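You operate a simulated robot arm through the tools that you are given. There is no shell and no other tool.

You are at the controls of a simulated robot arm. One attempt, no reset.

TASK
The black heat block's socket is dead: move its plug to the socket whose lamp is lit.
Fine: switch the strip off before the plug moves and on after; then switch the heat block on and off to prove it.

It is judged by the outcome, as a careful person would: the job done as asked, and still so three seconds after it is handed in. It fails if anything else is knocked over, pushed out of place, dropped, spilled or broken.

THE ROBOT
A 7-joint arm with a two-finger parallel gripper, fixed in place. Base frame: the origin is at the foot of the arm, x ahead of it, y to its left, z up; the work surface is at about z = 92. Readings come in cm, degrees, newtons and seconds.
Its first joint turns from -166.0 to 166.0 degrees. Payload 1.57 kg.
The tool frame sits at the grasp point between the pads (the TCP): z along the fingers, y along the line on which they close. The tips reach 3 cm beyond it. The gripper opens to 8 cm. The fingers are 1.7 cm wide and 1.2 cm thick; the gripper's body (4 by 8.2 cm) begins 8 cm behind the TCP.
Orientation is told as [roll, pitch, yaw] about the base's x, y, z axes, in that order, counted from this pose: with the fingers straight down and closing along the base's y, the tool's x points along the base's -x, its y along +y and its z along -z.

THE INTERFACE
- The arm moves only by the tool arm_command. Its argument "increments" is a list of rows, each an object (a shift or turn left out is 0, a gripper value left out holds the last) with "gripper": the opening, from 0 (shut) to 1 (fully open); "translation": the shift along the base's x, y, z in units of 100 mm (1.0 is 100 mm), a list of three; "turn": the turn, a rotation vector about the base's x, y, z in units of 45 degrees (1.0 is 45 degrees), a list of three. In form: [{"gripper": gripper, "translation": [tx, ty, tz], "turn": [rx, ry, rz]}, ...]. A call has 1 to 20 rows; each row is the pose to reach, as a shift and turn from the pose commanded when the call began. A call with a number of a shift or a turn outside -1 to 1 is refused whole. Rows are played at 5 a second. More than 5 cm and 8.6 degrees between two rows, or a gripper value outside its range, and nothing of the call is played. A pose out of reach is approached as far as the arm can. The call stops where the force on the tool passes 90 N (or 10 N more than at its start, if that is more) or the arm is blocked; 0.2 s more then pass. Each finger travels about 15.3 cm/s and halts on what it meets, pressing with about 41 N; the grip force reading is that of the motor and also rises with nothing between the fingers. The clock runs only during rows and for 0.2 s after the last one: add rows that repeat a pose to give the fingers time. The reply holds the time, the measured pose of the TCP, the force on the tool along the base axes, the opening and the grip force, in the units named above and with some noise, with the torque about the TCP (base axes, N m) and any sound that the robot's microphone picked up.
- Cameras (640 x 400 px; columns grow to the right, rows downward): "scene" is fixed at [22.04, -49.86, 152.97]; the picture's right is [-0.74, 0.67, 0.00], its down [0.61, 0.68, -0.41] and it looks along [-0.28, -0.31, -0.91] (base axes); focal length 252 px, centre (320, 200). "wrist" rides on the gripper at [7.2, -0.7, -12.2] in the tool frame; the picture's right is [0.09, 1.00, 0.00], its down [-0.84, 0.08, -0.54] and it looks along [-0.54, 0.05, 0.84] (tool axes); focal length 238 px, centre (320, 200). There is no depth. A picture from a camera that has moved, and an enlarged one, comes with that camera's place and axes in the base frame and with its lens.
- snapshot(camera): a new picture of that camera. The clock stands still meanwhile.
- close_up(camera, box): a new picture of the part [left, top, right, bottom] of that camera's present view, enlarged. The clock stands still meanwhile.
- sign_off(): hands the job in; it is judged then, once.

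Nothing tells you positions but the pictures and the camera data. Unless the task says otherwise, let go and move clear before handing in.

The tools are called as a command line: name --argument value ..., lists and objects as JSON in quotes. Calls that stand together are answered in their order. arm_command: Moves the arm, as the interface text tells. Its arguments: {"type":"object","properties":{"increments":{"type":"array","items":{"type":"object","properties":{"gripper":{"type":"number"},"translation":{"type":"array","items":{"type":"number"}},"turn":{"type":"array","items":{"type":"number"}}}}}},"required":["increments"]} The other tools are called the same way: snapshot (camera) takes a picture; close_up (camera, box) takes an enlarged picture of a part of a camera's view; sign_off () hands the job in.

At the start:

```text
time_s: 0.0
position: [-6.55, -46.19, 124.2]
orientation: [0.0, 0.0, 0.0]
contact_force: [-0.1, 0.1, -0.9]
moment: [0.02, 0.02, 0.02]
grip_width: 7.99
finger_force: 0.2
```

scene: 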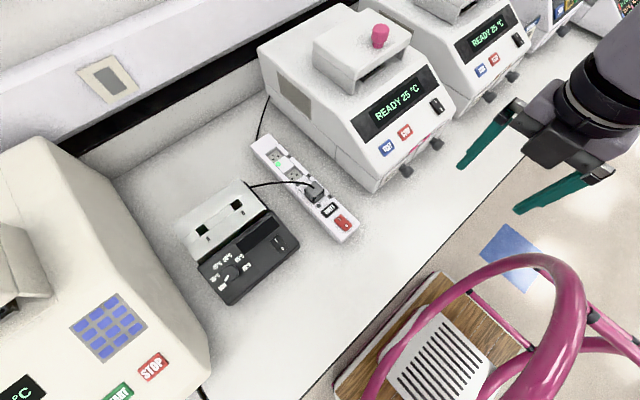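
wrist: 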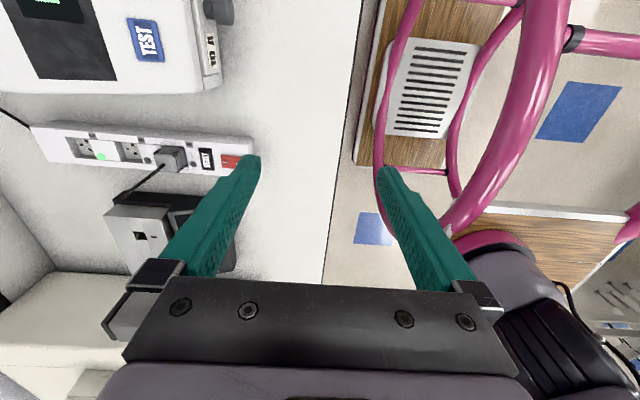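

I see a white power strip with a red rocker switch, a grey plug in one socket and a lamp lit green near another; the black-fronted heat block sits beside it. I'll take close-ups to pin down positions before moving.

close_up --camera "scene" --box '[240, 125, 370, 250]'

close_up --camera "scene" --box '[175, 170, 305, 310]'

close_up --camera "wrist" --box '[20, 100, 270, 280]'

```text
3.20 times, centred on (305, 188) of scene
camera zoom: at [22.04, -49.86, 152.97], right [-0.74, 0.67, 0.0], down [0.61, 0.68, -0.41], along [-0.28, -0.31, -0.91], focal length 805 px, centre (368, 240)
```

zoom: 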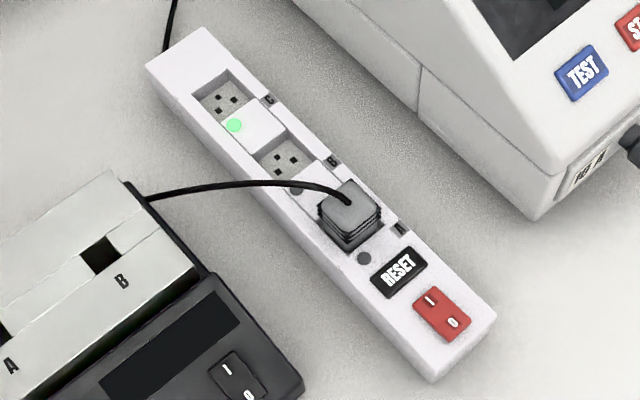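

```text
2.86 times, centred on (240, 240) of scene
camera zoom: at [22.04, -49.86, 152.97], right [-0.74, 0.67, 0.0], down [0.61, 0.68, -0.41], along [-0.28, -0.31, -0.91], focal length 718 px, centre (549, 86)
```

zoom: 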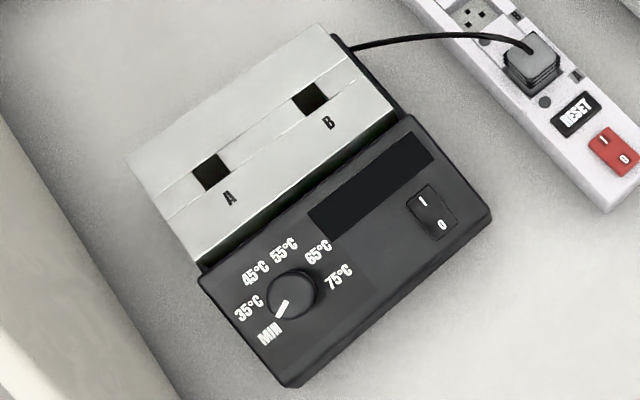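

```text
2.22 times, centred on (145, 190) of wrist
camera zoom: at [-13.78, -46.82, 136.26], right [-0.09, 1.0, 0.0], down [0.84, 0.08, 0.54], along [0.54, 0.05, -0.84], focal length 530 px, centre (709, 222)
```

zoom: 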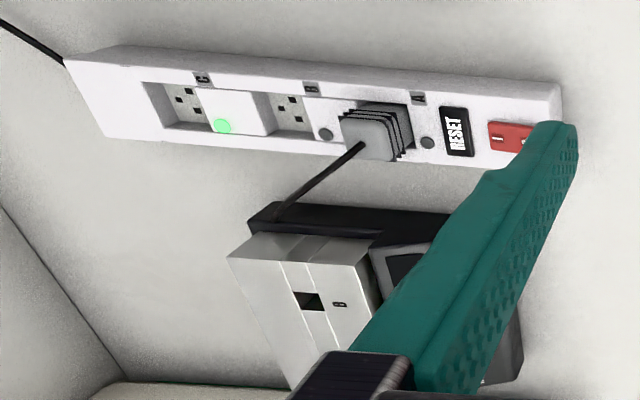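

The strip appears to run along y at x≈5, y from about -94 to -58, with its top near z≈96.5. The plug is in socket A (y≈-70) and the lit lamp belongs to socket C (y≈-87). I'll move high above the bench to get better views.

arm_command --increments '[{"gripper": 1, "translation": [0.25, -0.2, 0]}, {"translation": [0.5, -0.4, 0]}, {"translation": [0.75, -0.6, 0]}, {"translation": [1.0, -0.8, 0]}, {"translation": [1.0, -0.8, 0]}]'

snapshot --camera "wrist"

snapshot --camera "scene"

```text
time_s: 1.2
position: [3.36, -54.25, 124.11]
orientation: [0.0, -0.1, -0.1]
contact_force: [-0.7, 1.1, -0.8]
moment: [-0.02, 0.0, 0.03]
grip_width: 8.0
finger_force: 0.0
```

```text
taken
camera wrist: at [-3.72, -54.94, 136.22], right [-0.09, 1.0, 0.0], down [0.84, 0.08, 0.54], along [0.54, 0.05, -0.84], focal length 238 px, centre (320, 200)
```

wrist: 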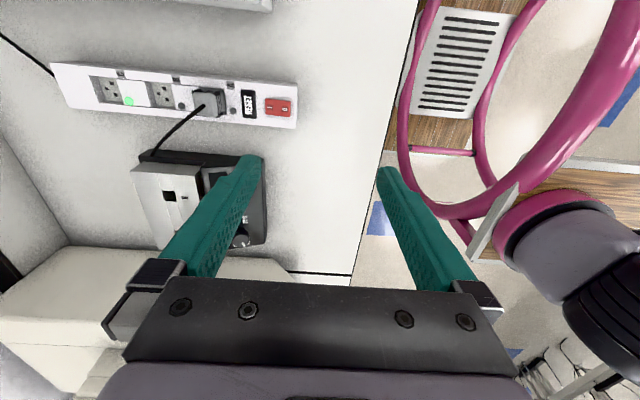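

```text
taken
```

scene: 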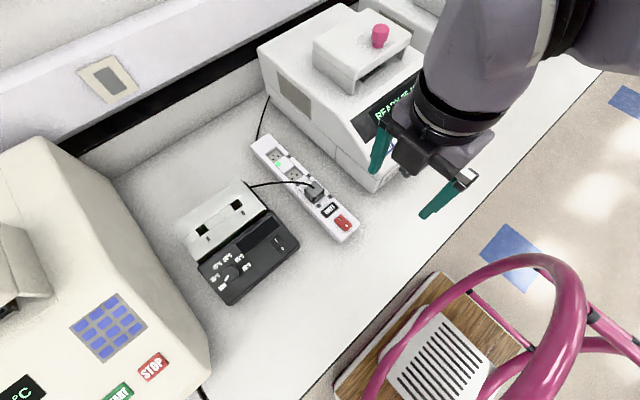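

The wrist view confirms the layout: sockets C, B and A run from the wall toward me, then RESET, then the red rocker. I'll move further over the strip for closer views.

arm_command --increments '[{"translation": [0.0, -0.25, 0]}, {"translation": [0.0, -0.5, 0]}, {"translation": [0.0, -0.75, -0.1]}, {"translation": [0.0, -1.0, -0.2]}, {"translation": [0.0, -1.0, -0.2]}]'

snapshot --camera "wrist"

snapshot --camera "scene"

```text
time_s: 2.4
position: [3.48, -64.3, 122.22]
orientation: [-0.1, 0.0, 0.0]
contact_force: [-0.1, 0.5, 0.3]
moment: [-0.01, 0.0, -0.02]
grip_width: 8.01
finger_force: 0.0
```

```text
taken
camera wrist: at [-3.73, -64.92, 134.28], right [-0.09, 1.0, 0.0], down [0.84, 0.08, 0.54], along [0.54, 0.05, -0.84], focal length 238 px, centre (320, 200)
```

wrist: 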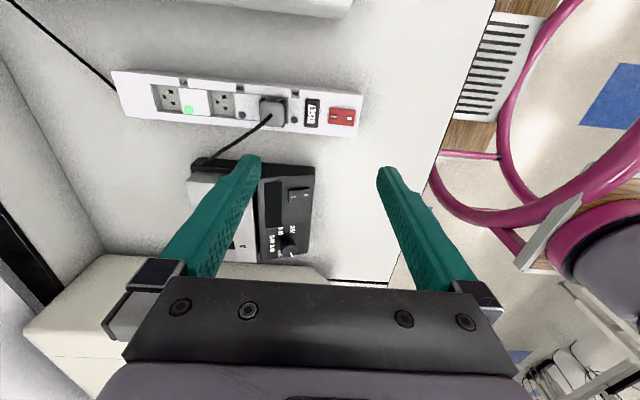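

```text
taken
```

scene: 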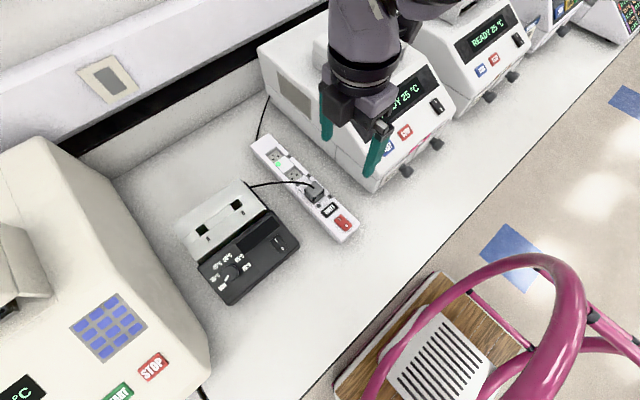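

close_up --camera "wrist" --box '[100, 60, 260, 160]'

close_up --camera "wrist" --box '[220, 70, 380, 170]'

close_up --camera "wrist" --box '[180, 140, 340, 270]'

```text
4.00 times, centred on (180, 110) of wrist
camera zoom: at [-3.73, -64.92, 134.28], right [-0.09, 1.0, 0.0], down [0.84, 0.08, 0.54], along [0.54, 0.05, -0.84], focal length 953 px, centre (880, 560)
```

zoom: 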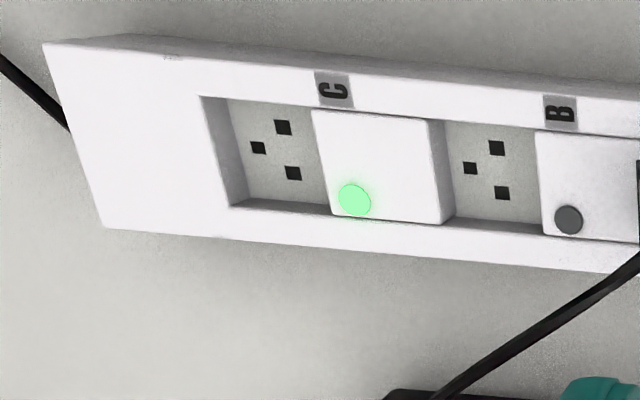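

```text
4.00 times, centred on (300, 120) of wrist
camera zoom: at [-3.73, -64.92, 134.28], right [-0.09, 1.0, 0.0], down [0.84, 0.08, 0.54], along [0.54, 0.05, -0.84], focal length 953 px, centre (400, 520)
```

zoom: 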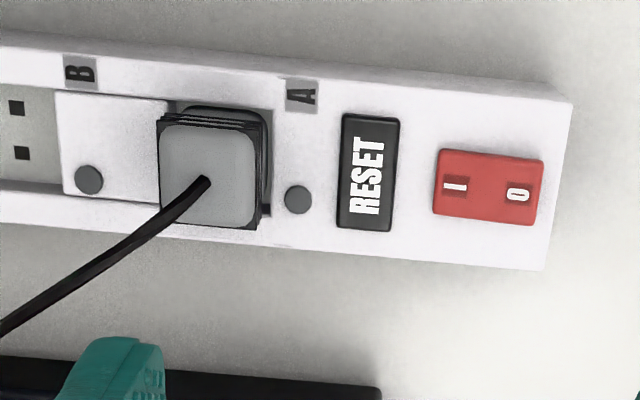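

```text
3.08 times, centred on (260, 205) of wrist
camera zoom: at [-3.73, -64.92, 134.28], right [-0.09, 1.0, 0.0], down [0.84, 0.08, 0.54], along [0.54, 0.05, -0.84], focal length 733 px, centre (505, 185)
```

zoom: 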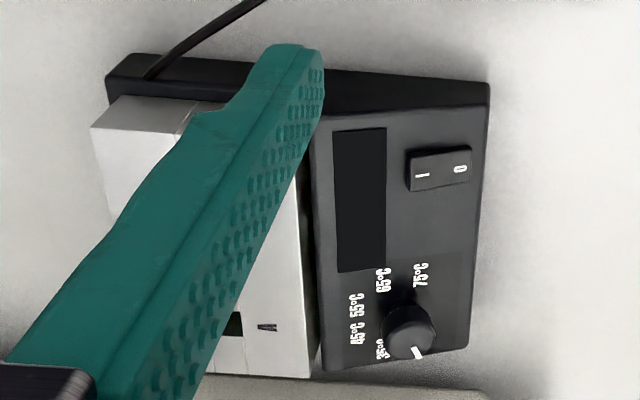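

The three socket wells and the rocker are clear: I is on the plug side (y≈-62) and O is on the near end (y≈-59.5). First I'll close the fingers and come down above the O end of the red rocker to switch the strip off.

arm_command --increments '[{"gripper": 0, "translation": [0.05, 0.15, -0.1]}, {"translation": [0.1, 0.3, -0.3]}, {"translation": [0.155, 0.489, -0.5]}, {"translation": [0.155, 0.489, -0.75]}, {"translation": [0.155, 0.489, -1.0]}, {"translation": [0.155, 0.489, -1.0]}]'

snapshot --camera "wrist"

snapshot --camera "scene"

```text
time_s: 3.8
position: [5.11, -59.36, 112.0]
orientation: [0.0, 0.0, 0.0]
contact_force: [0.3, 0.1, -0.8]
moment: [-0.03, -0.02, 0.03]
grip_width: 0.02
finger_force: 21.6
```

```text
taken
camera wrist: at [-2.2, -59.92, 124.08], right [-0.09, 1.0, 0.0], down [0.84, 0.08, 0.54], along [0.54, 0.05, -0.84], focal length 238 px, centre (320, 200)
```

wrist: 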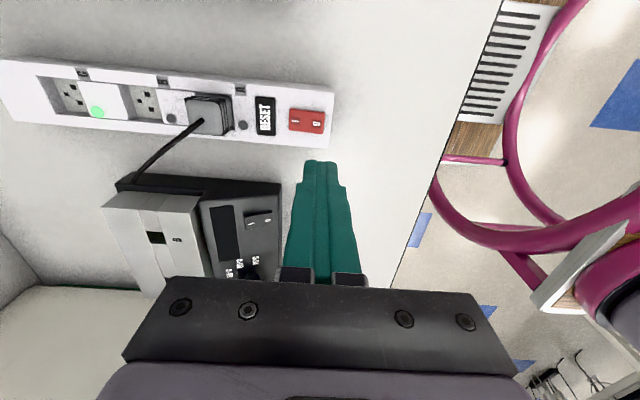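

```text
taken
```

scene: 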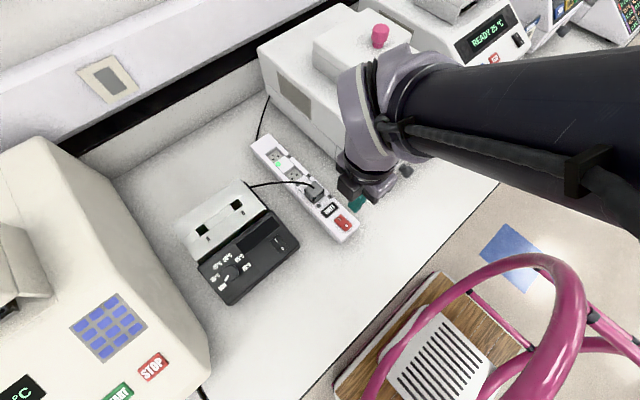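

close_up --camera "wrist" --box '[240, 80, 360, 155]'

close_up --camera "wrist" --box '[40, 60, 240, 185]'

close_up --camera "scene" --box '[290, 40, 450, 240]'

```text
5.33 times, centred on (300, 118) of wrist
camera zoom: at [-2.2, -59.92, 124.08], right [-0.09, 1.0, 0.0], down [0.84, 0.08, 0.54], along [0.54, 0.05, -0.84], focal length 1271 px, centre (427, 640)
```

zoom: 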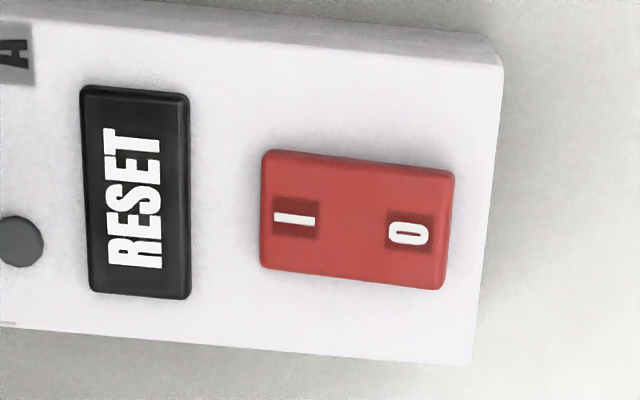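

```text
3.20 times, centred on (140, 122) of wrist
camera zoom: at [-2.2, -59.92, 124.08], right [-0.09, 1.0, 0.0], down [0.84, 0.08, 0.54], along [0.54, 0.05, -0.84], focal length 763 px, centre (896, 448)
```

zoom: 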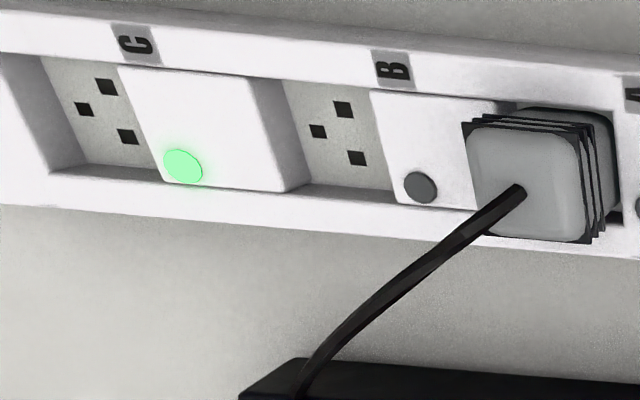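

```text
2.00 times, centred on (370, 140) of scene
camera zoom: at [22.04, -49.86, 152.97], right [-0.74, 0.67, 0.0], down [0.61, 0.68, -0.41], along [-0.28, -0.31, -0.91], focal length 503 px, centre (220, 320)
```

zoom: 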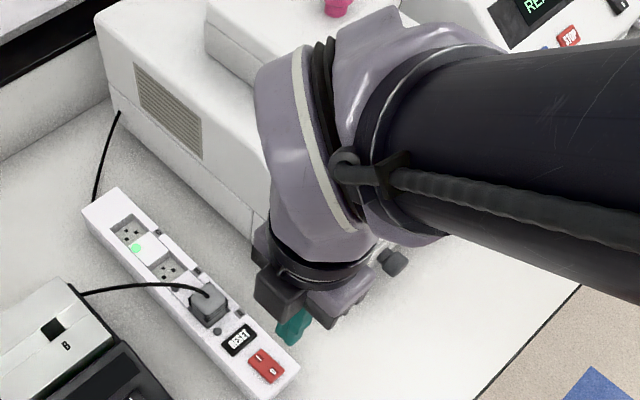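

The rocker's O end is at about (4.9, -59.5) and my closed fingertips are right above it. I'll descend to just above it, then press gently in small steps.

arm_command --increments '[{"gripper": 0, "translation": [0, 0.0, -0.2]}, {"translation": [0, 0.0, -0.4]}, {"translation": [0, 0.0, -0.6]}, {"translation": [0, 0.0, -0.8]}, {"translation": [0, 0.0, -0.95]}, {"translation": [0, 0.0, -0.95]}]'

snapshot --camera "wrist"

close_up --camera "scene" --box '[290, 140, 410, 260]'

```text
time_s: 5.2
position: [4.83, -59.33, 102.7]
orientation: [0.0, 0.1, 0.0]
contact_force: [0.3, -0.1, -0.5]
moment: [0.0, 0.03, 0.0]
grip_width: 0.01
finger_force: 20.9
```

```text
taken
camera wrist: at [-2.28, -59.94, 114.76], right [-0.09, 1.0, 0.0], down [0.84, 0.08, 0.54], along [0.54, 0.05, -0.84], focal length 238 px, centre (320, 200)
```

wrist: 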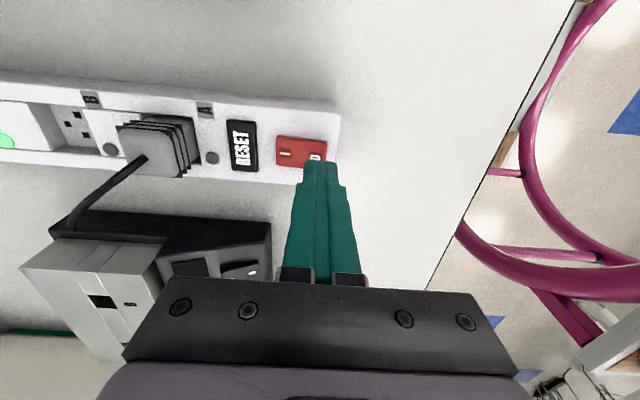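

```text
3.33 times, centred on (350, 200) of scene
camera zoom: at [22.04, -49.86, 152.97], right [-0.74, 0.67, 0.0], down [0.61, 0.68, -0.41], along [-0.28, -0.31, -0.91], focal length 838 px, centre (220, 200)
```

zoom: 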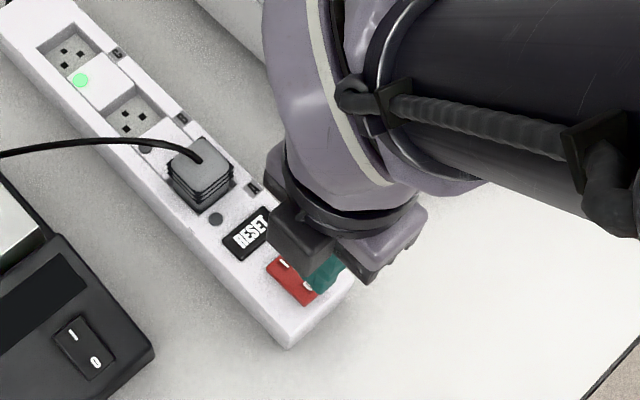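

The fingertips are over the O half of the rocker. Now a slow press, watching force and sound.

arm_command --increments '[{"gripper": 0, "translation": [0, 0.0, -0.06]}, {"translation": [0, 0.0, -0.12]}, {"translation": [0, 0.0, -0.17]}, {"translation": [0, 0.0, -0.19]}, {"translation": [0, 0.0, -0.21]}]'

close_up --camera "wrist" --box '[220, 100, 380, 200]'

```text
time_s: 6.4
position: [5.02, -59.27, 100.58]
orientation: [0.0, 0.1, -0.1]
contact_force: [-0.2, 1.5, 1.0]
moment: [0.06, -0.03, -0.01]
grip_width: 0.0
finger_force: 21.5
```

```text
4.00 times, centred on (300, 150) of wrist
camera zoom: at [-2.23, -59.91, 112.64], right [-0.09, 1.0, 0.0], down [0.84, 0.08, 0.54], along [0.54, 0.05, -0.84], focal length 953 px, centre (400, 400)
```

zoom: 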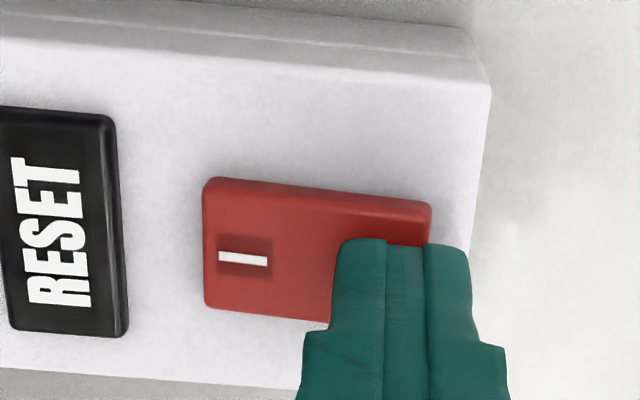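

arm_command --increments '[{"gripper": 0, "translation": [0, 0.0, -0.01]}, {"translation": [0, 0.0, -0.02]}, {"translation": [0, 0.0, -0.03]}, {"translation": [0, 0.0, -0.03]}]'

close_up --camera "wrist" --box '[220, 100, 380, 200]'

close_up --camera "scene" --box '[240, 125, 370, 250]'

```text
time_s: 7.4
position: [5.07, -59.37, 100.33]
orientation: [-0.1, 0.0, 0.0]
contact_force: [2.6, 2.2, 12.8]
moment: [-0.09, -0.08, 0.01]
grip_width: 0.0
finger_force: 21.4
```

```text
4.00 times, centred on (300, 150) of wrist
camera zoom: at [-2.2, -59.88, 112.39], right [-0.09, 1.0, 0.0], down [0.84, 0.08, 0.54], along [0.54, 0.05, -0.84], focal length 953 px, centre (400, 400)
```

zoom: 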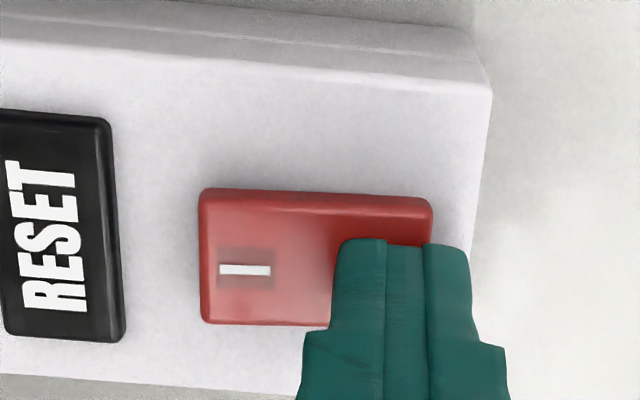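

```text
3.20 times, centred on (305, 188) of scene
camera zoom: at [22.04, -49.86, 152.97], right [-0.74, 0.67, 0.0], down [0.61, 0.68, -0.41], along [-0.28, -0.31, -0.91], focal length 805 px, centre (368, 240)
```

zoom: 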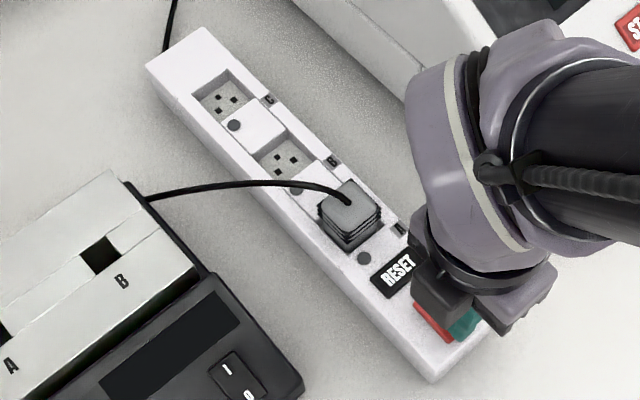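

The lamp on socket C has gone dark and the rocker has tipped, so the strip is off. I'll rise and reposition above the plug with the fingers open.

arm_command --increments '[{"gripper": 0, "translation": [0, 0.0, 0.2]}, {"translation": [0, 0.0, 0.5]}, {"translation": [0, 0.0, 0.9]}, {"translation": [0, -0.3, 0.9]}, {"gripper": 1, "translation": [0, -0.6, 0.9]}, {"translation": [0, -0.9, 0.9]}, {"translation": [0, -0.9, 0.9]}]'

snapshot --camera "wrist"

close_up --camera "scene" --box '[240, 60, 400, 250]'

```text
time_s: 9.0
position: [5.01, -68.3, 109.17]
orientation: [0.0, 0.0, 0.1]
contact_force: [0.4, -0.4, 1.0]
moment: [0.0, -0.03, 0.01]
grip_width: 7.98
finger_force: 0.0
```

```text
taken
camera wrist: at [-2.26, -68.99, 121.24], right [-0.09, 1.0, 0.0], down [0.84, 0.08, 0.54], along [0.54, 0.05, -0.84], focal length 238 px, centre (320, 200)
```

wrist: 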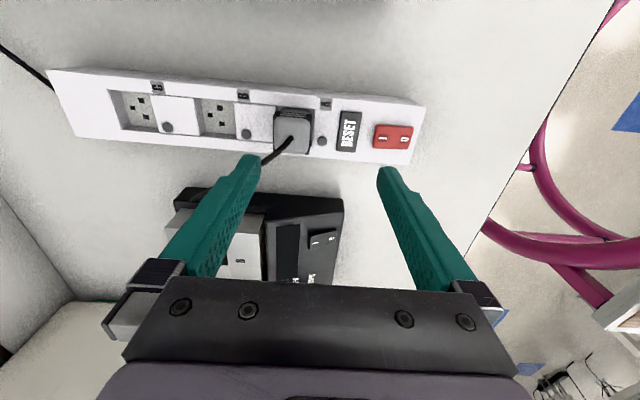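

```text
2.11 times, centred on (320, 155) of scene
camera zoom: at [22.04, -49.86, 152.97], right [-0.74, 0.67, 0.0], down [0.61, 0.68, -0.41], along [-0.28, -0.31, -0.91], focal length 529 px, centre (320, 295)
```

zoom: 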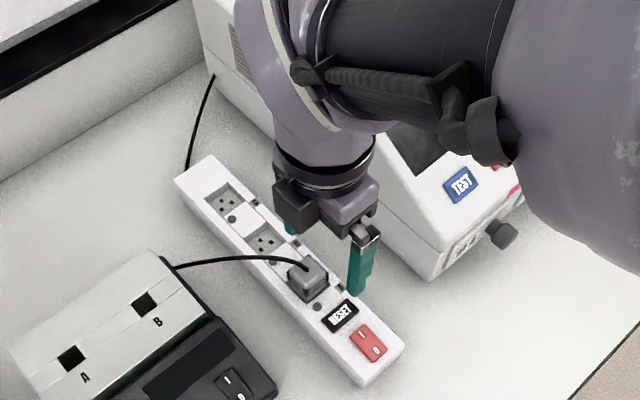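

The strip stays off. Now I'll zoom in on the plug to place it exactly before gripping.

close_up --camera "wrist" --box '[230, 85, 350, 160]'

close_up --camera "scene" --box '[280, 165, 360, 240]'

close_up --camera "wrist" --box '[90, 75, 250, 175]'

```text
5.33 times, centred on (290, 122) of wrist
camera zoom: at [-2.26, -68.99, 121.24], right [-0.09, 1.0, 0.0], down [0.84, 0.08, 0.54], along [0.54, 0.05, -0.84], focal length 1271 px, centre (480, 613)
```

zoom: 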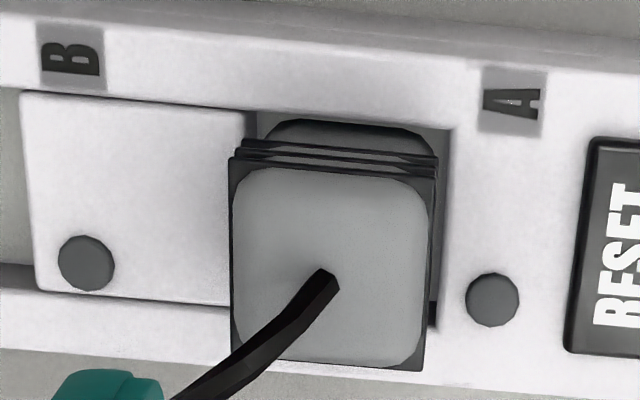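

```text
5.33 times, centred on (320, 202) of scene
camera zoom: at [22.04, -49.86, 152.97], right [-0.74, 0.67, 0.0], down [0.61, 0.68, -0.41], along [-0.28, -0.31, -0.91], focal length 1341 px, centre (320, 187)
```

zoom: 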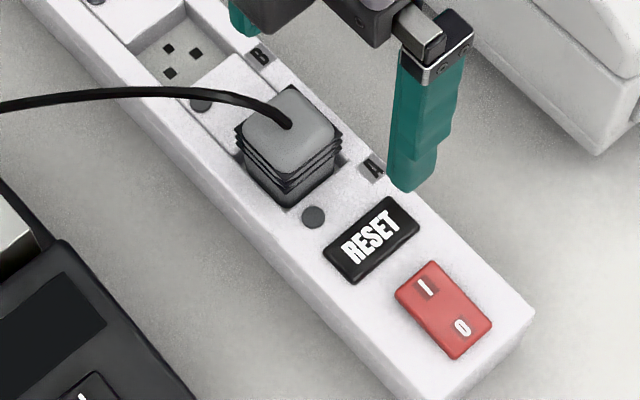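

```text
4.00 times, centred on (170, 125) of wrist
camera zoom: at [-2.26, -68.99, 121.24], right [-0.09, 1.0, 0.0], down [0.84, 0.08, 0.54], along [0.54, 0.05, -0.84], focal length 953 px, centre (920, 500)
```

zoom: 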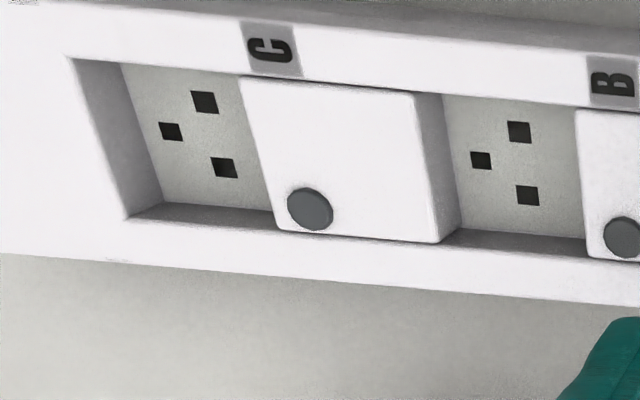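

The plug's top is centred near (4.9, -71.0, 99), about 3.6 cm square, and the socket pitch is 8.0 cm, so socket C should be at y≈-87.0. I'll open to about 5.5 cm to stay clear of RESET and come down over the plug, with the fingers closing along y so the cable stays free.

arm_command --increments '[{"gripper": 0.69, "translation": [0, -0.13, 0]}, {"translation": [-0.01, -0.267, 0]}, {"translation": [-0.01, -0.267, -0.2]}, {"translation": [-0.01, -0.267, -0.4]}, {"translation": [-0.01, -0.267, -0.55]}, {"translation": [-0.01, -0.267, -0.55]}]'

snapshot --camera "wrist"

close_up --camera "scene" --box '[260, 125, 380, 250]'

```text
time_s: 10.4
position: [4.91, -71.01, 103.73]
orientation: [0.0, 0.0, 0.0]
contact_force: [0.8, -0.2, -0.3]
moment: [-0.01, 0.04, 0.0]
grip_width: 5.52
finger_force: 0.1
```

```text
taken
camera wrist: at [-2.31, -71.61, 115.84], right [-0.09, 1.0, 0.0], down [0.84, 0.08, 0.54], along [0.54, 0.05, -0.84], focal length 238 px, centre (320, 200)
```

wrist: 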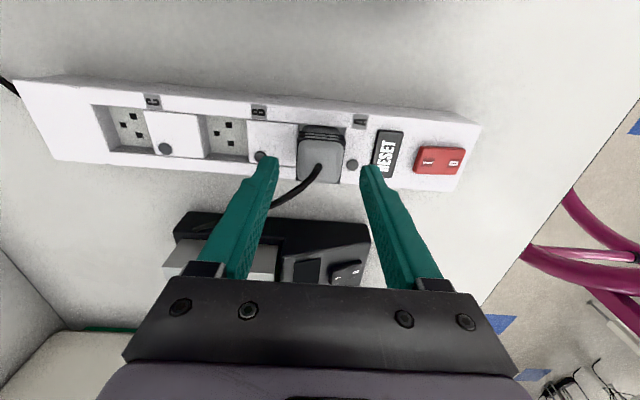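

```text
3.20 times, centred on (320, 188) of scene
camera zoom: at [22.04, -49.86, 152.97], right [-0.74, 0.67, 0.0], down [0.61, 0.68, -0.41], along [-0.28, -0.31, -0.91], focal length 805 px, centre (320, 240)
```

zoom: 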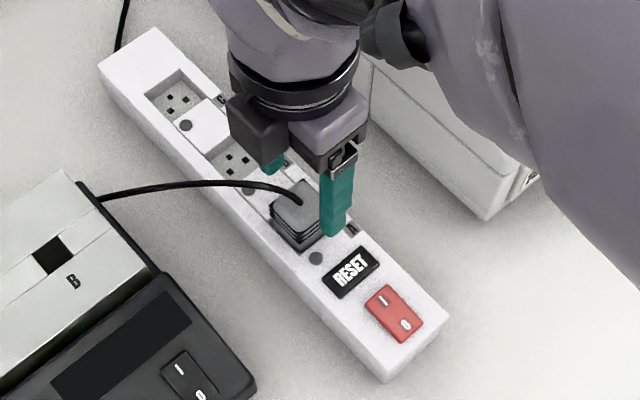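

The fingers straddle the plug evenly. I'll go down to just above the strip surface, then close gently.

arm_command --increments '[{"gripper": 0.69, "translation": [0, 0, -0.1]}, {"translation": [0, 0, -0.2]}, {"translation": [0, 0, -0.3]}, {"translation": [0, 0, -0.38]}, {"translation": [0, 0, -0.38]}]'

snapshot --camera "wrist"

close_up --camera "scene" --box '[260, 125, 380, 250]'

```text
time_s: 11.6
position: [4.86, -71.0, 99.85]
orientation: [-0.1, 0.0, 0.0]
contact_force: [0.0, 0.4, 0.1]
moment: [0.04, -0.01, -0.03]
grip_width: 5.5
finger_force: 0.1
```

```text
taken
camera wrist: at [-2.31, -71.64, 112.05], right [-0.09, 1.0, 0.0], down [0.84, 0.08, 0.54], along [0.54, 0.05, -0.84], focal length 238 px, centre (320, 200)
```

wrist: 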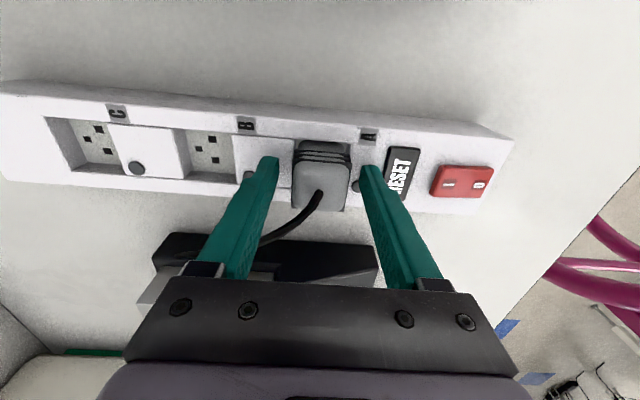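

```text
3.20 times, centred on (320, 188) of scene
camera zoom: at [22.04, -49.86, 152.97], right [-0.74, 0.67, 0.0], down [0.61, 0.68, -0.41], along [-0.28, -0.31, -0.91], focal length 805 px, centre (320, 240)
```

zoom: 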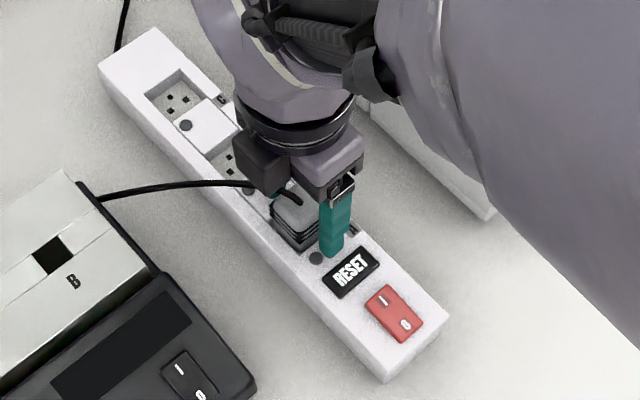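

close_up --camera "wrist" --box '[230, 120, 410, 240]'

```text
3.33 times, centred on (320, 180) of wrist
camera zoom: at [-2.31, -71.64, 112.05], right [-0.09, 1.0, 0.0], down [0.84, 0.08, 0.54], along [0.54, 0.05, -0.84], focal length 794 px, centre (320, 267)
```

zoom: 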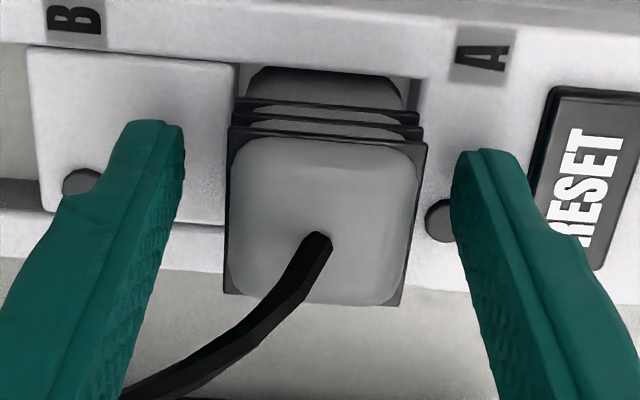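

arm_command --increments '[{"gripper": 0.5}, {"gripper": 0.4}, {"gripper": 0.2}, {"gripper": 0}, {"gripper": 0}]'

close_up --camera "wrist" --box '[230, 120, 410, 240]'

```text
time_s: 12.8
position: [4.76, -70.96, 100.05]
orientation: [0.0, 0.0, 0.0]
contact_force: [0.0, -0.5, 0.0]
moment: [-0.02, -0.05, 0.0]
grip_width: 3.31
finger_force: 41.1
```

```text
3.33 times, centred on (320, 180) of wrist
camera zoom: at [-2.3, -71.64, 112.07], right [-0.09, 1.0, 0.0], down [0.84, 0.08, 0.54], along [0.54, 0.05, -0.84], focal length 794 px, centre (320, 267)
```

zoom: 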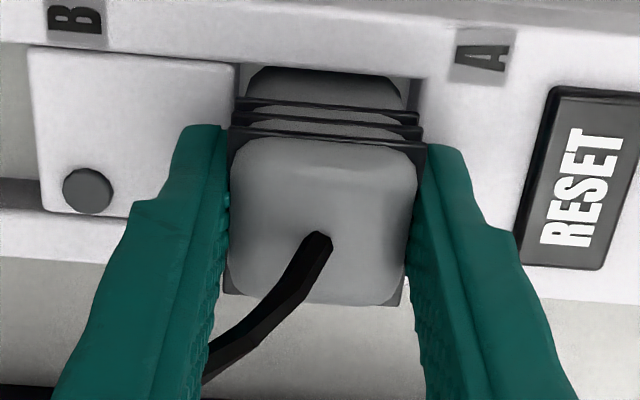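

The plug is gripped (3.3 cm, 41 N) with no lateral force. Now I'll pull straight up, slowly.

arm_command --increments '[{"gripper": 0, "translation": [0, 0, 0.02]}, {"translation": [0, 0, 0.05]}, {"translation": [0, 0, 0.09]}, {"translation": [0, 0, 0.13]}, {"translation": [0, 0, 0.18]}, {"translation": [0, 0, 0.24]}, {"translation": [0, 0, 0.3]}, {"translation": [0, 0, 0.3]}]'

snapshot --camera "wrist"

close_up --camera "scene" --box '[260, 125, 380, 250]'

```text
time_s: 14.6
position: [4.85, -70.93, 102.95]
orientation: [0.0, -0.1, 0.1]
contact_force: [-0.7, 0.4, -0.6]
moment: [0.01, 0.01, -0.02]
grip_width: 3.28
finger_force: 40.9
```

```text
taken
camera wrist: at [-2.33, -71.54, 115.05], right [-0.09, 1.0, 0.0], down [0.84, 0.08, 0.54], along [0.54, 0.05, -0.84], focal length 238 px, centre (320, 200)
```

wrist: 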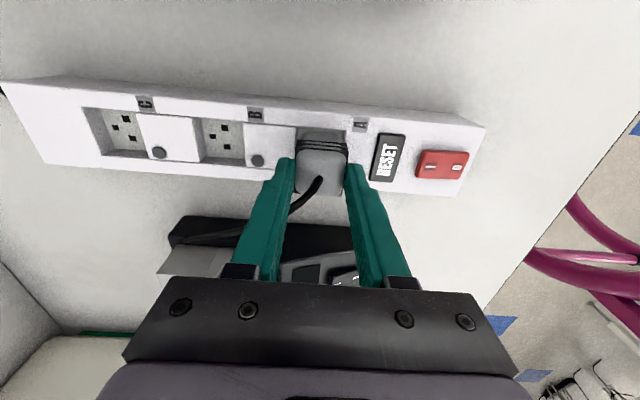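

```text
3.20 times, centred on (320, 188) of scene
camera zoom: at [22.04, -49.86, 152.97], right [-0.74, 0.67, 0.0], down [0.61, 0.68, -0.41], along [-0.28, -0.31, -0.91], focal length 805 px, centre (320, 240)
```

zoom: 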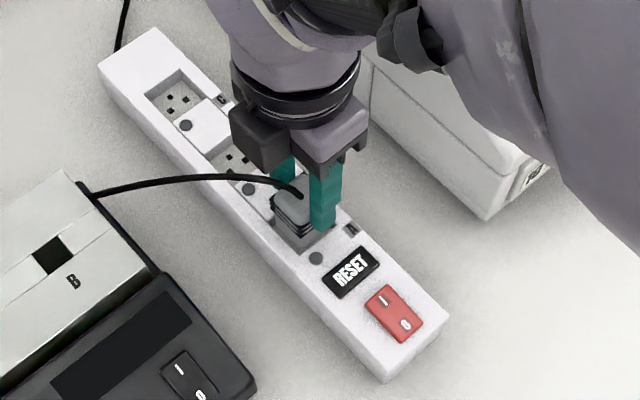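

The plug came up with the gripper. I'll raise it further until the pins clear the strip.

arm_command --increments '[{"gripper": 0, "translation": [0, 0, 0.1]}, {"translation": [0, 0, 0.2]}, {"translation": [0, 0, 0.3]}, {"translation": [0, 0, 0.4]}, {"translation": [0, 0, 0.5]}, {"translation": [0, 0, 0.5]}]'

close_up --camera "wrist" --box '[220, 100, 420, 230]'

close_up --camera "scene" --box '[220, 100, 380, 250]'

```text
time_s: 16.0
position: [4.84, -70.9, 107.99]
orientation: [0.0, 0.0, 0.0]
contact_force: [0.5, 0.5, -0.8]
moment: [-0.01, 0.03, 0.03]
grip_width: 3.31
finger_force: 41.1
```

```text
3.08 times, centred on (320, 165) of wrist
camera zoom: at [-2.35, -71.53, 120.09], right [-0.09, 1.0, 0.0], down [0.84, 0.08, 0.54], along [0.54, 0.05, -0.84], focal length 733 px, centre (320, 308)
```

zoom: 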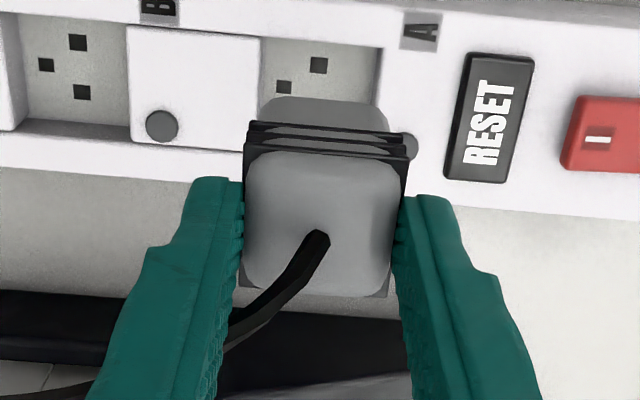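

```text
2.67 times, centred on (300, 175) of scene
camera zoom: at [22.04, -49.86, 152.97], right [-0.74, 0.67, 0.0], down [0.61, 0.68, -0.41], along [-0.28, -0.31, -0.91], focal length 671 px, centre (373, 267)
```

zoom: 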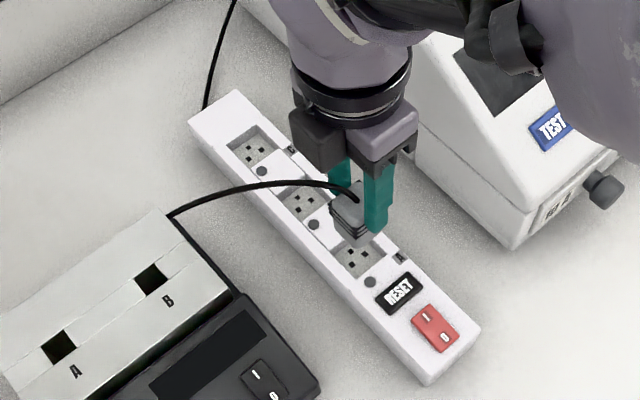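

The plug is fully out and the old socket A is visible. I'll carry it at this height toward socket C, checking clearance from the neighbouring instrument midway.

arm_command --increments '[{"gripper": 0, "translation": [0, -0.2, 0]}, {"translation": [0, -0.4, 0]}, {"translation": [0, -0.6, 0]}, {"translation": [0, -0.8, 0]}, {"translation": [0, -1.0, 0]}, {"translation": [0, -1.0, 0]}]'

snapshot --camera "wrist"

snapshot --camera "scene"

```text
time_s: 17.4
position: [4.78, -80.89, 107.97]
orientation: [0.0, -0.1, 0.0]
contact_force: [0.7, 0.1, -1.4]
moment: [-0.04, 0.0, -0.01]
grip_width: 3.3
finger_force: 40.5
```

```text
taken
camera wrist: at [-2.34, -81.52, 119.98], right [-0.09, 1.0, 0.0], down [0.84, 0.08, 0.54], along [0.54, 0.05, -0.84], focal length 238 px, centre (320, 200)
```

wrist: 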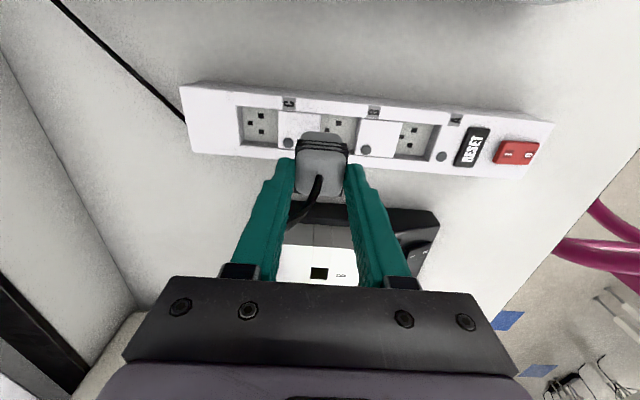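

```text
taken
```

scene: 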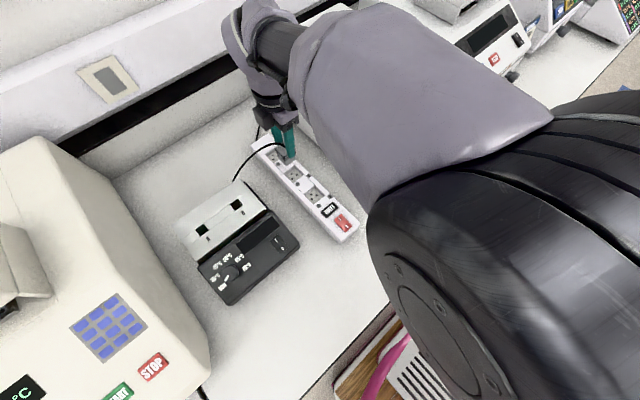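

Everything is clear so far. I'll go on to directly above socket C.

arm_command --increments '[{"gripper": 0, "translation": [0, -0.15, 0]}, {"translation": [0, -0.3, 0]}, {"translation": [0, -0.45, 0]}, {"translation": [0, -0.6, 0]}, {"translation": [0, -0.6, 0]}]'

snapshot --camera "wrist"

snapshot --camera "scene"

close_up --camera "wrist" --box '[230, 70, 430, 200]'

```text
time_s: 18.6
position: [4.72, -86.92, 107.77]
orientation: [0.0, 0.0, 0.0]
contact_force: [0.0, 0.4, -0.2]
moment: [-0.01, 0.0, -0.03]
grip_width: 3.28
finger_force: 41.4
```

```text
taken
camera wrist: at [-2.36, -87.65, 119.95], right [-0.09, 1.0, 0.0], down [0.84, 0.08, 0.54], along [0.54, 0.05, -0.84], focal length 238 px, centre (320, 200)
```

wrist: 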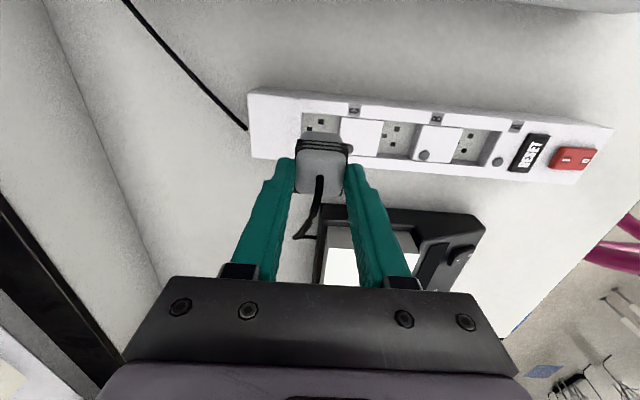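

```text
taken
```

scene: 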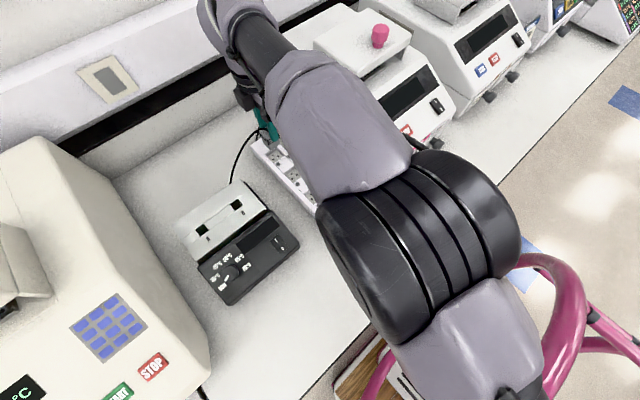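

```text
3.08 times, centred on (330, 135) of wrist
camera zoom: at [-2.36, -87.65, 119.95], right [-0.09, 1.0, 0.0], down [0.84, 0.08, 0.54], along [0.54, 0.05, -0.84], focal length 733 px, centre (289, 400)
```

zoom: 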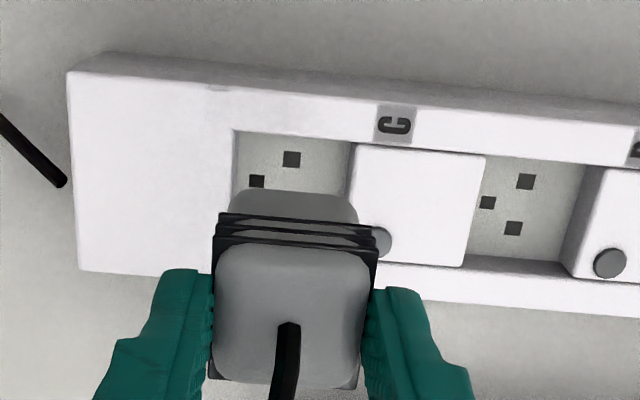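

The plug is above socket C. Comparing it with the earlier view at A, the offset looks within about 1 mm. I'll take a couple of repeat readings and a higher zoom to refine before inserting.

arm_command --increments '[{"gripper": 0, "translation": [0, 0, -0.1]}, {"translation": [0, 0, -0.2]}, {"translation": [0, 0, -0.2]}]'

close_up --camera "wrist" --box '[260, 80, 400, 170]'

close_up --camera "scene" --box '[220, 80, 320, 200]'

```text
time_s: 19.4
position: [4.94, -86.94, 105.92]
orientation: [0.0, 0.0, 0.0]
contact_force: [0.6, 0.2, -1.0]
moment: [-0.03, -0.01, 0.0]
grip_width: 3.29
finger_force: 41.1
```

```text
4.44 times, centred on (330, 125) of wrist
camera zoom: at [-2.32, -87.62, 118.02], right [-0.09, 1.0, 0.0], down [0.84, 0.08, 0.54], along [0.54, 0.05, -0.84], focal length 1059 px, centre (276, 533)
```

zoom: 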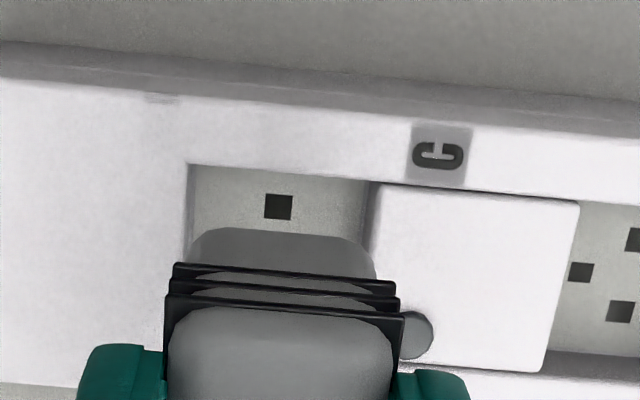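

```text
3.33 times, centred on (270, 140) of scene
camera zoom: at [22.04, -49.86, 152.97], right [-0.74, 0.67, 0.0], down [0.61, 0.68, -0.41], along [-0.28, -0.31, -0.91], focal length 838 px, centre (487, 400)
```

zoom: 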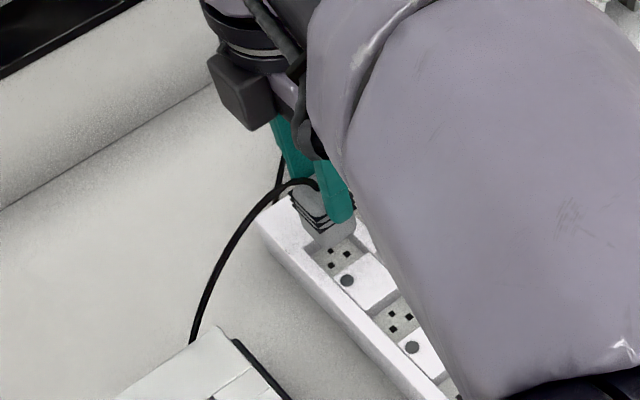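

Well C is centred at y≈-87.0 and x matches well A, so alignment is good. I'll lower to just above pin entry and check the forces.

arm_command --increments '[{"gripper": 0, "translation": [0, -0.002, -0.1]}, {"translation": [0, -0.002, -0.2]}, {"translation": [0, -0.002, -0.28]}, {"translation": [0, -0.002, -0.34]}, {"translation": [0, -0.002, -0.34]}]'

close_up --camera "wrist" --box '[240, 100, 400, 200]'

```text
time_s: 20.6
position: [4.9, -86.96, 102.56]
orientation: [0.0, 0.0, -0.1]
contact_force: [0.6, 0.4, -1.5]
moment: [0.02, -0.02, -0.01]
grip_width: 3.3
finger_force: 40.7
```

```text
4.00 times, centred on (320, 150) of wrist
camera zoom: at [-2.33, -87.6, 114.6], right [-0.09, 1.0, 0.0], down [0.84, 0.08, 0.54], along [0.54, 0.05, -0.84], focal length 953 px, centre (320, 400)
```

zoom: 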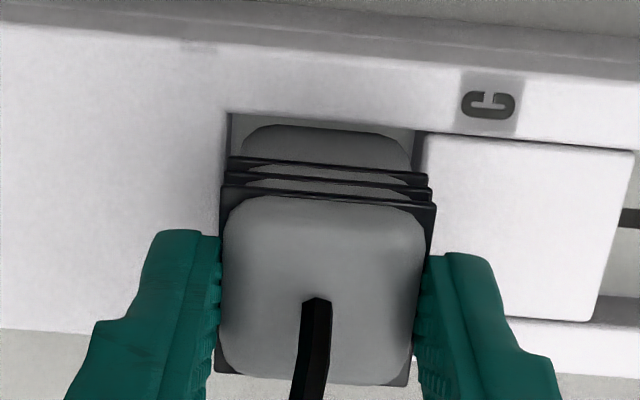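

arm_command --increments '[{"gripper": 0, "translation": [0, 0, -0.02]}, {"translation": [0, 0, -0.04]}, {"translation": [0, 0, -0.06]}, {"translation": [0, 0, -0.08]}, {"translation": [0, 0, -0.1]}, {"translation": [0, 0, -0.12]}, {"translation": [0, 0, -0.12]}]'

close_up --camera "wrist" --box '[240, 100, 400, 200]'

```text
time_s: 22.2
position: [4.86, -87.04, 101.76]
orientation: [-0.2, 0.2, 0.1]
contact_force: [0.3, 0.7, 33.1]
moment: [0.09, -0.05, 0.0]
grip_width: 3.31
finger_force: 40.7
```

```text
4.00 times, centred on (320, 150) of wrist
camera zoom: at [-2.34, -87.62, 113.78], right [-0.09, 1.0, -0.01], down [0.84, 0.08, 0.54], along [0.54, 0.04, -0.84], focal length 953 px, centre (320, 400)
```

zoom: 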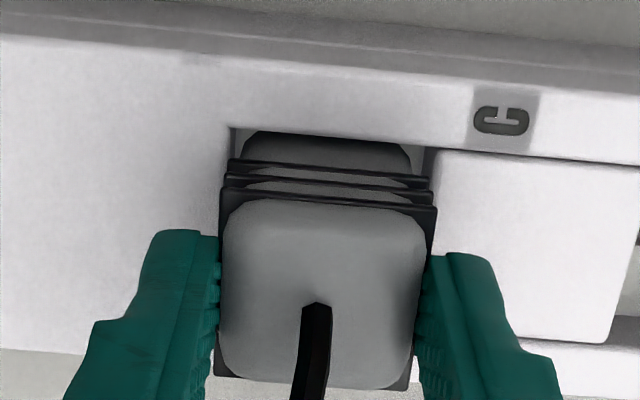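

There's 33 N at TCP z≈101.8. Comparing with the seated view at A, the plug slid about 1.8 cm down in the fingers during extraction. So it's now at nearly the same depth in well C as it was in A. I'll nudge down slightly and watch whether it moves or is bottomed out.

arm_command --increments '[{"gripper": 0, "translation": [0, 0, -0.01]}, {"translation": [0, 0, -0.02]}, {"translation": [0, 0, -0.02]}]'

close_up --camera "wrist" --box '[240, 100, 400, 200]'

close_up --camera "scene" --box '[230, 100, 310, 180]'

```text
time_s: 23.0
position: [4.87, -87.01, 101.29]
orientation: [-0.2, 0.1, -0.1]
contact_force: [-3.2, -7.9, 33.5]
moment: [-0.21, 0.19, 0.04]
grip_width: 3.27
finger_force: 41.1
```

```text
4.00 times, centred on (320, 150) of wrist
camera zoom: at [-2.32, -87.61, 113.43], right [-0.09, 1.0, 0.0], down [0.84, 0.08, 0.54], along [0.54, 0.05, -0.84], focal length 953 px, centre (320, 400)
```

zoom: 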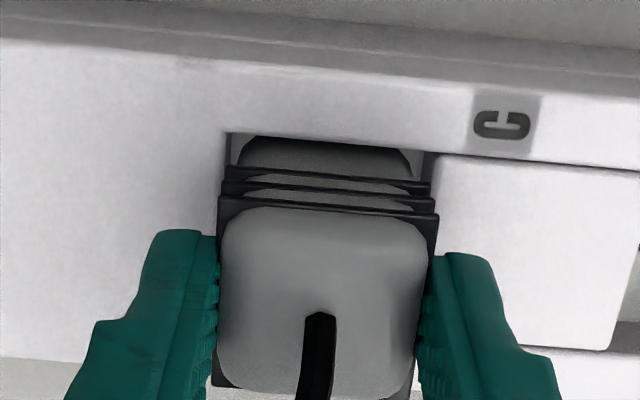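

```text
5.00 times, centred on (270, 140) of scene
camera zoom: at [22.04, -49.86, 152.97], right [-0.74, 0.67, 0.0], down [0.61, 0.68, -0.41], along [-0.28, -0.31, -0.91], focal length 1257 px, centre (570, 500)
```

zoom: 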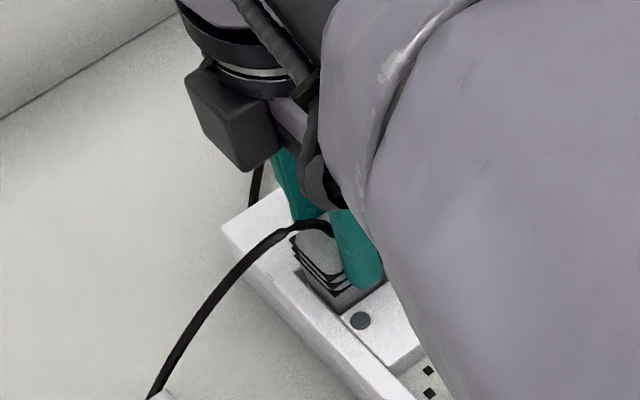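

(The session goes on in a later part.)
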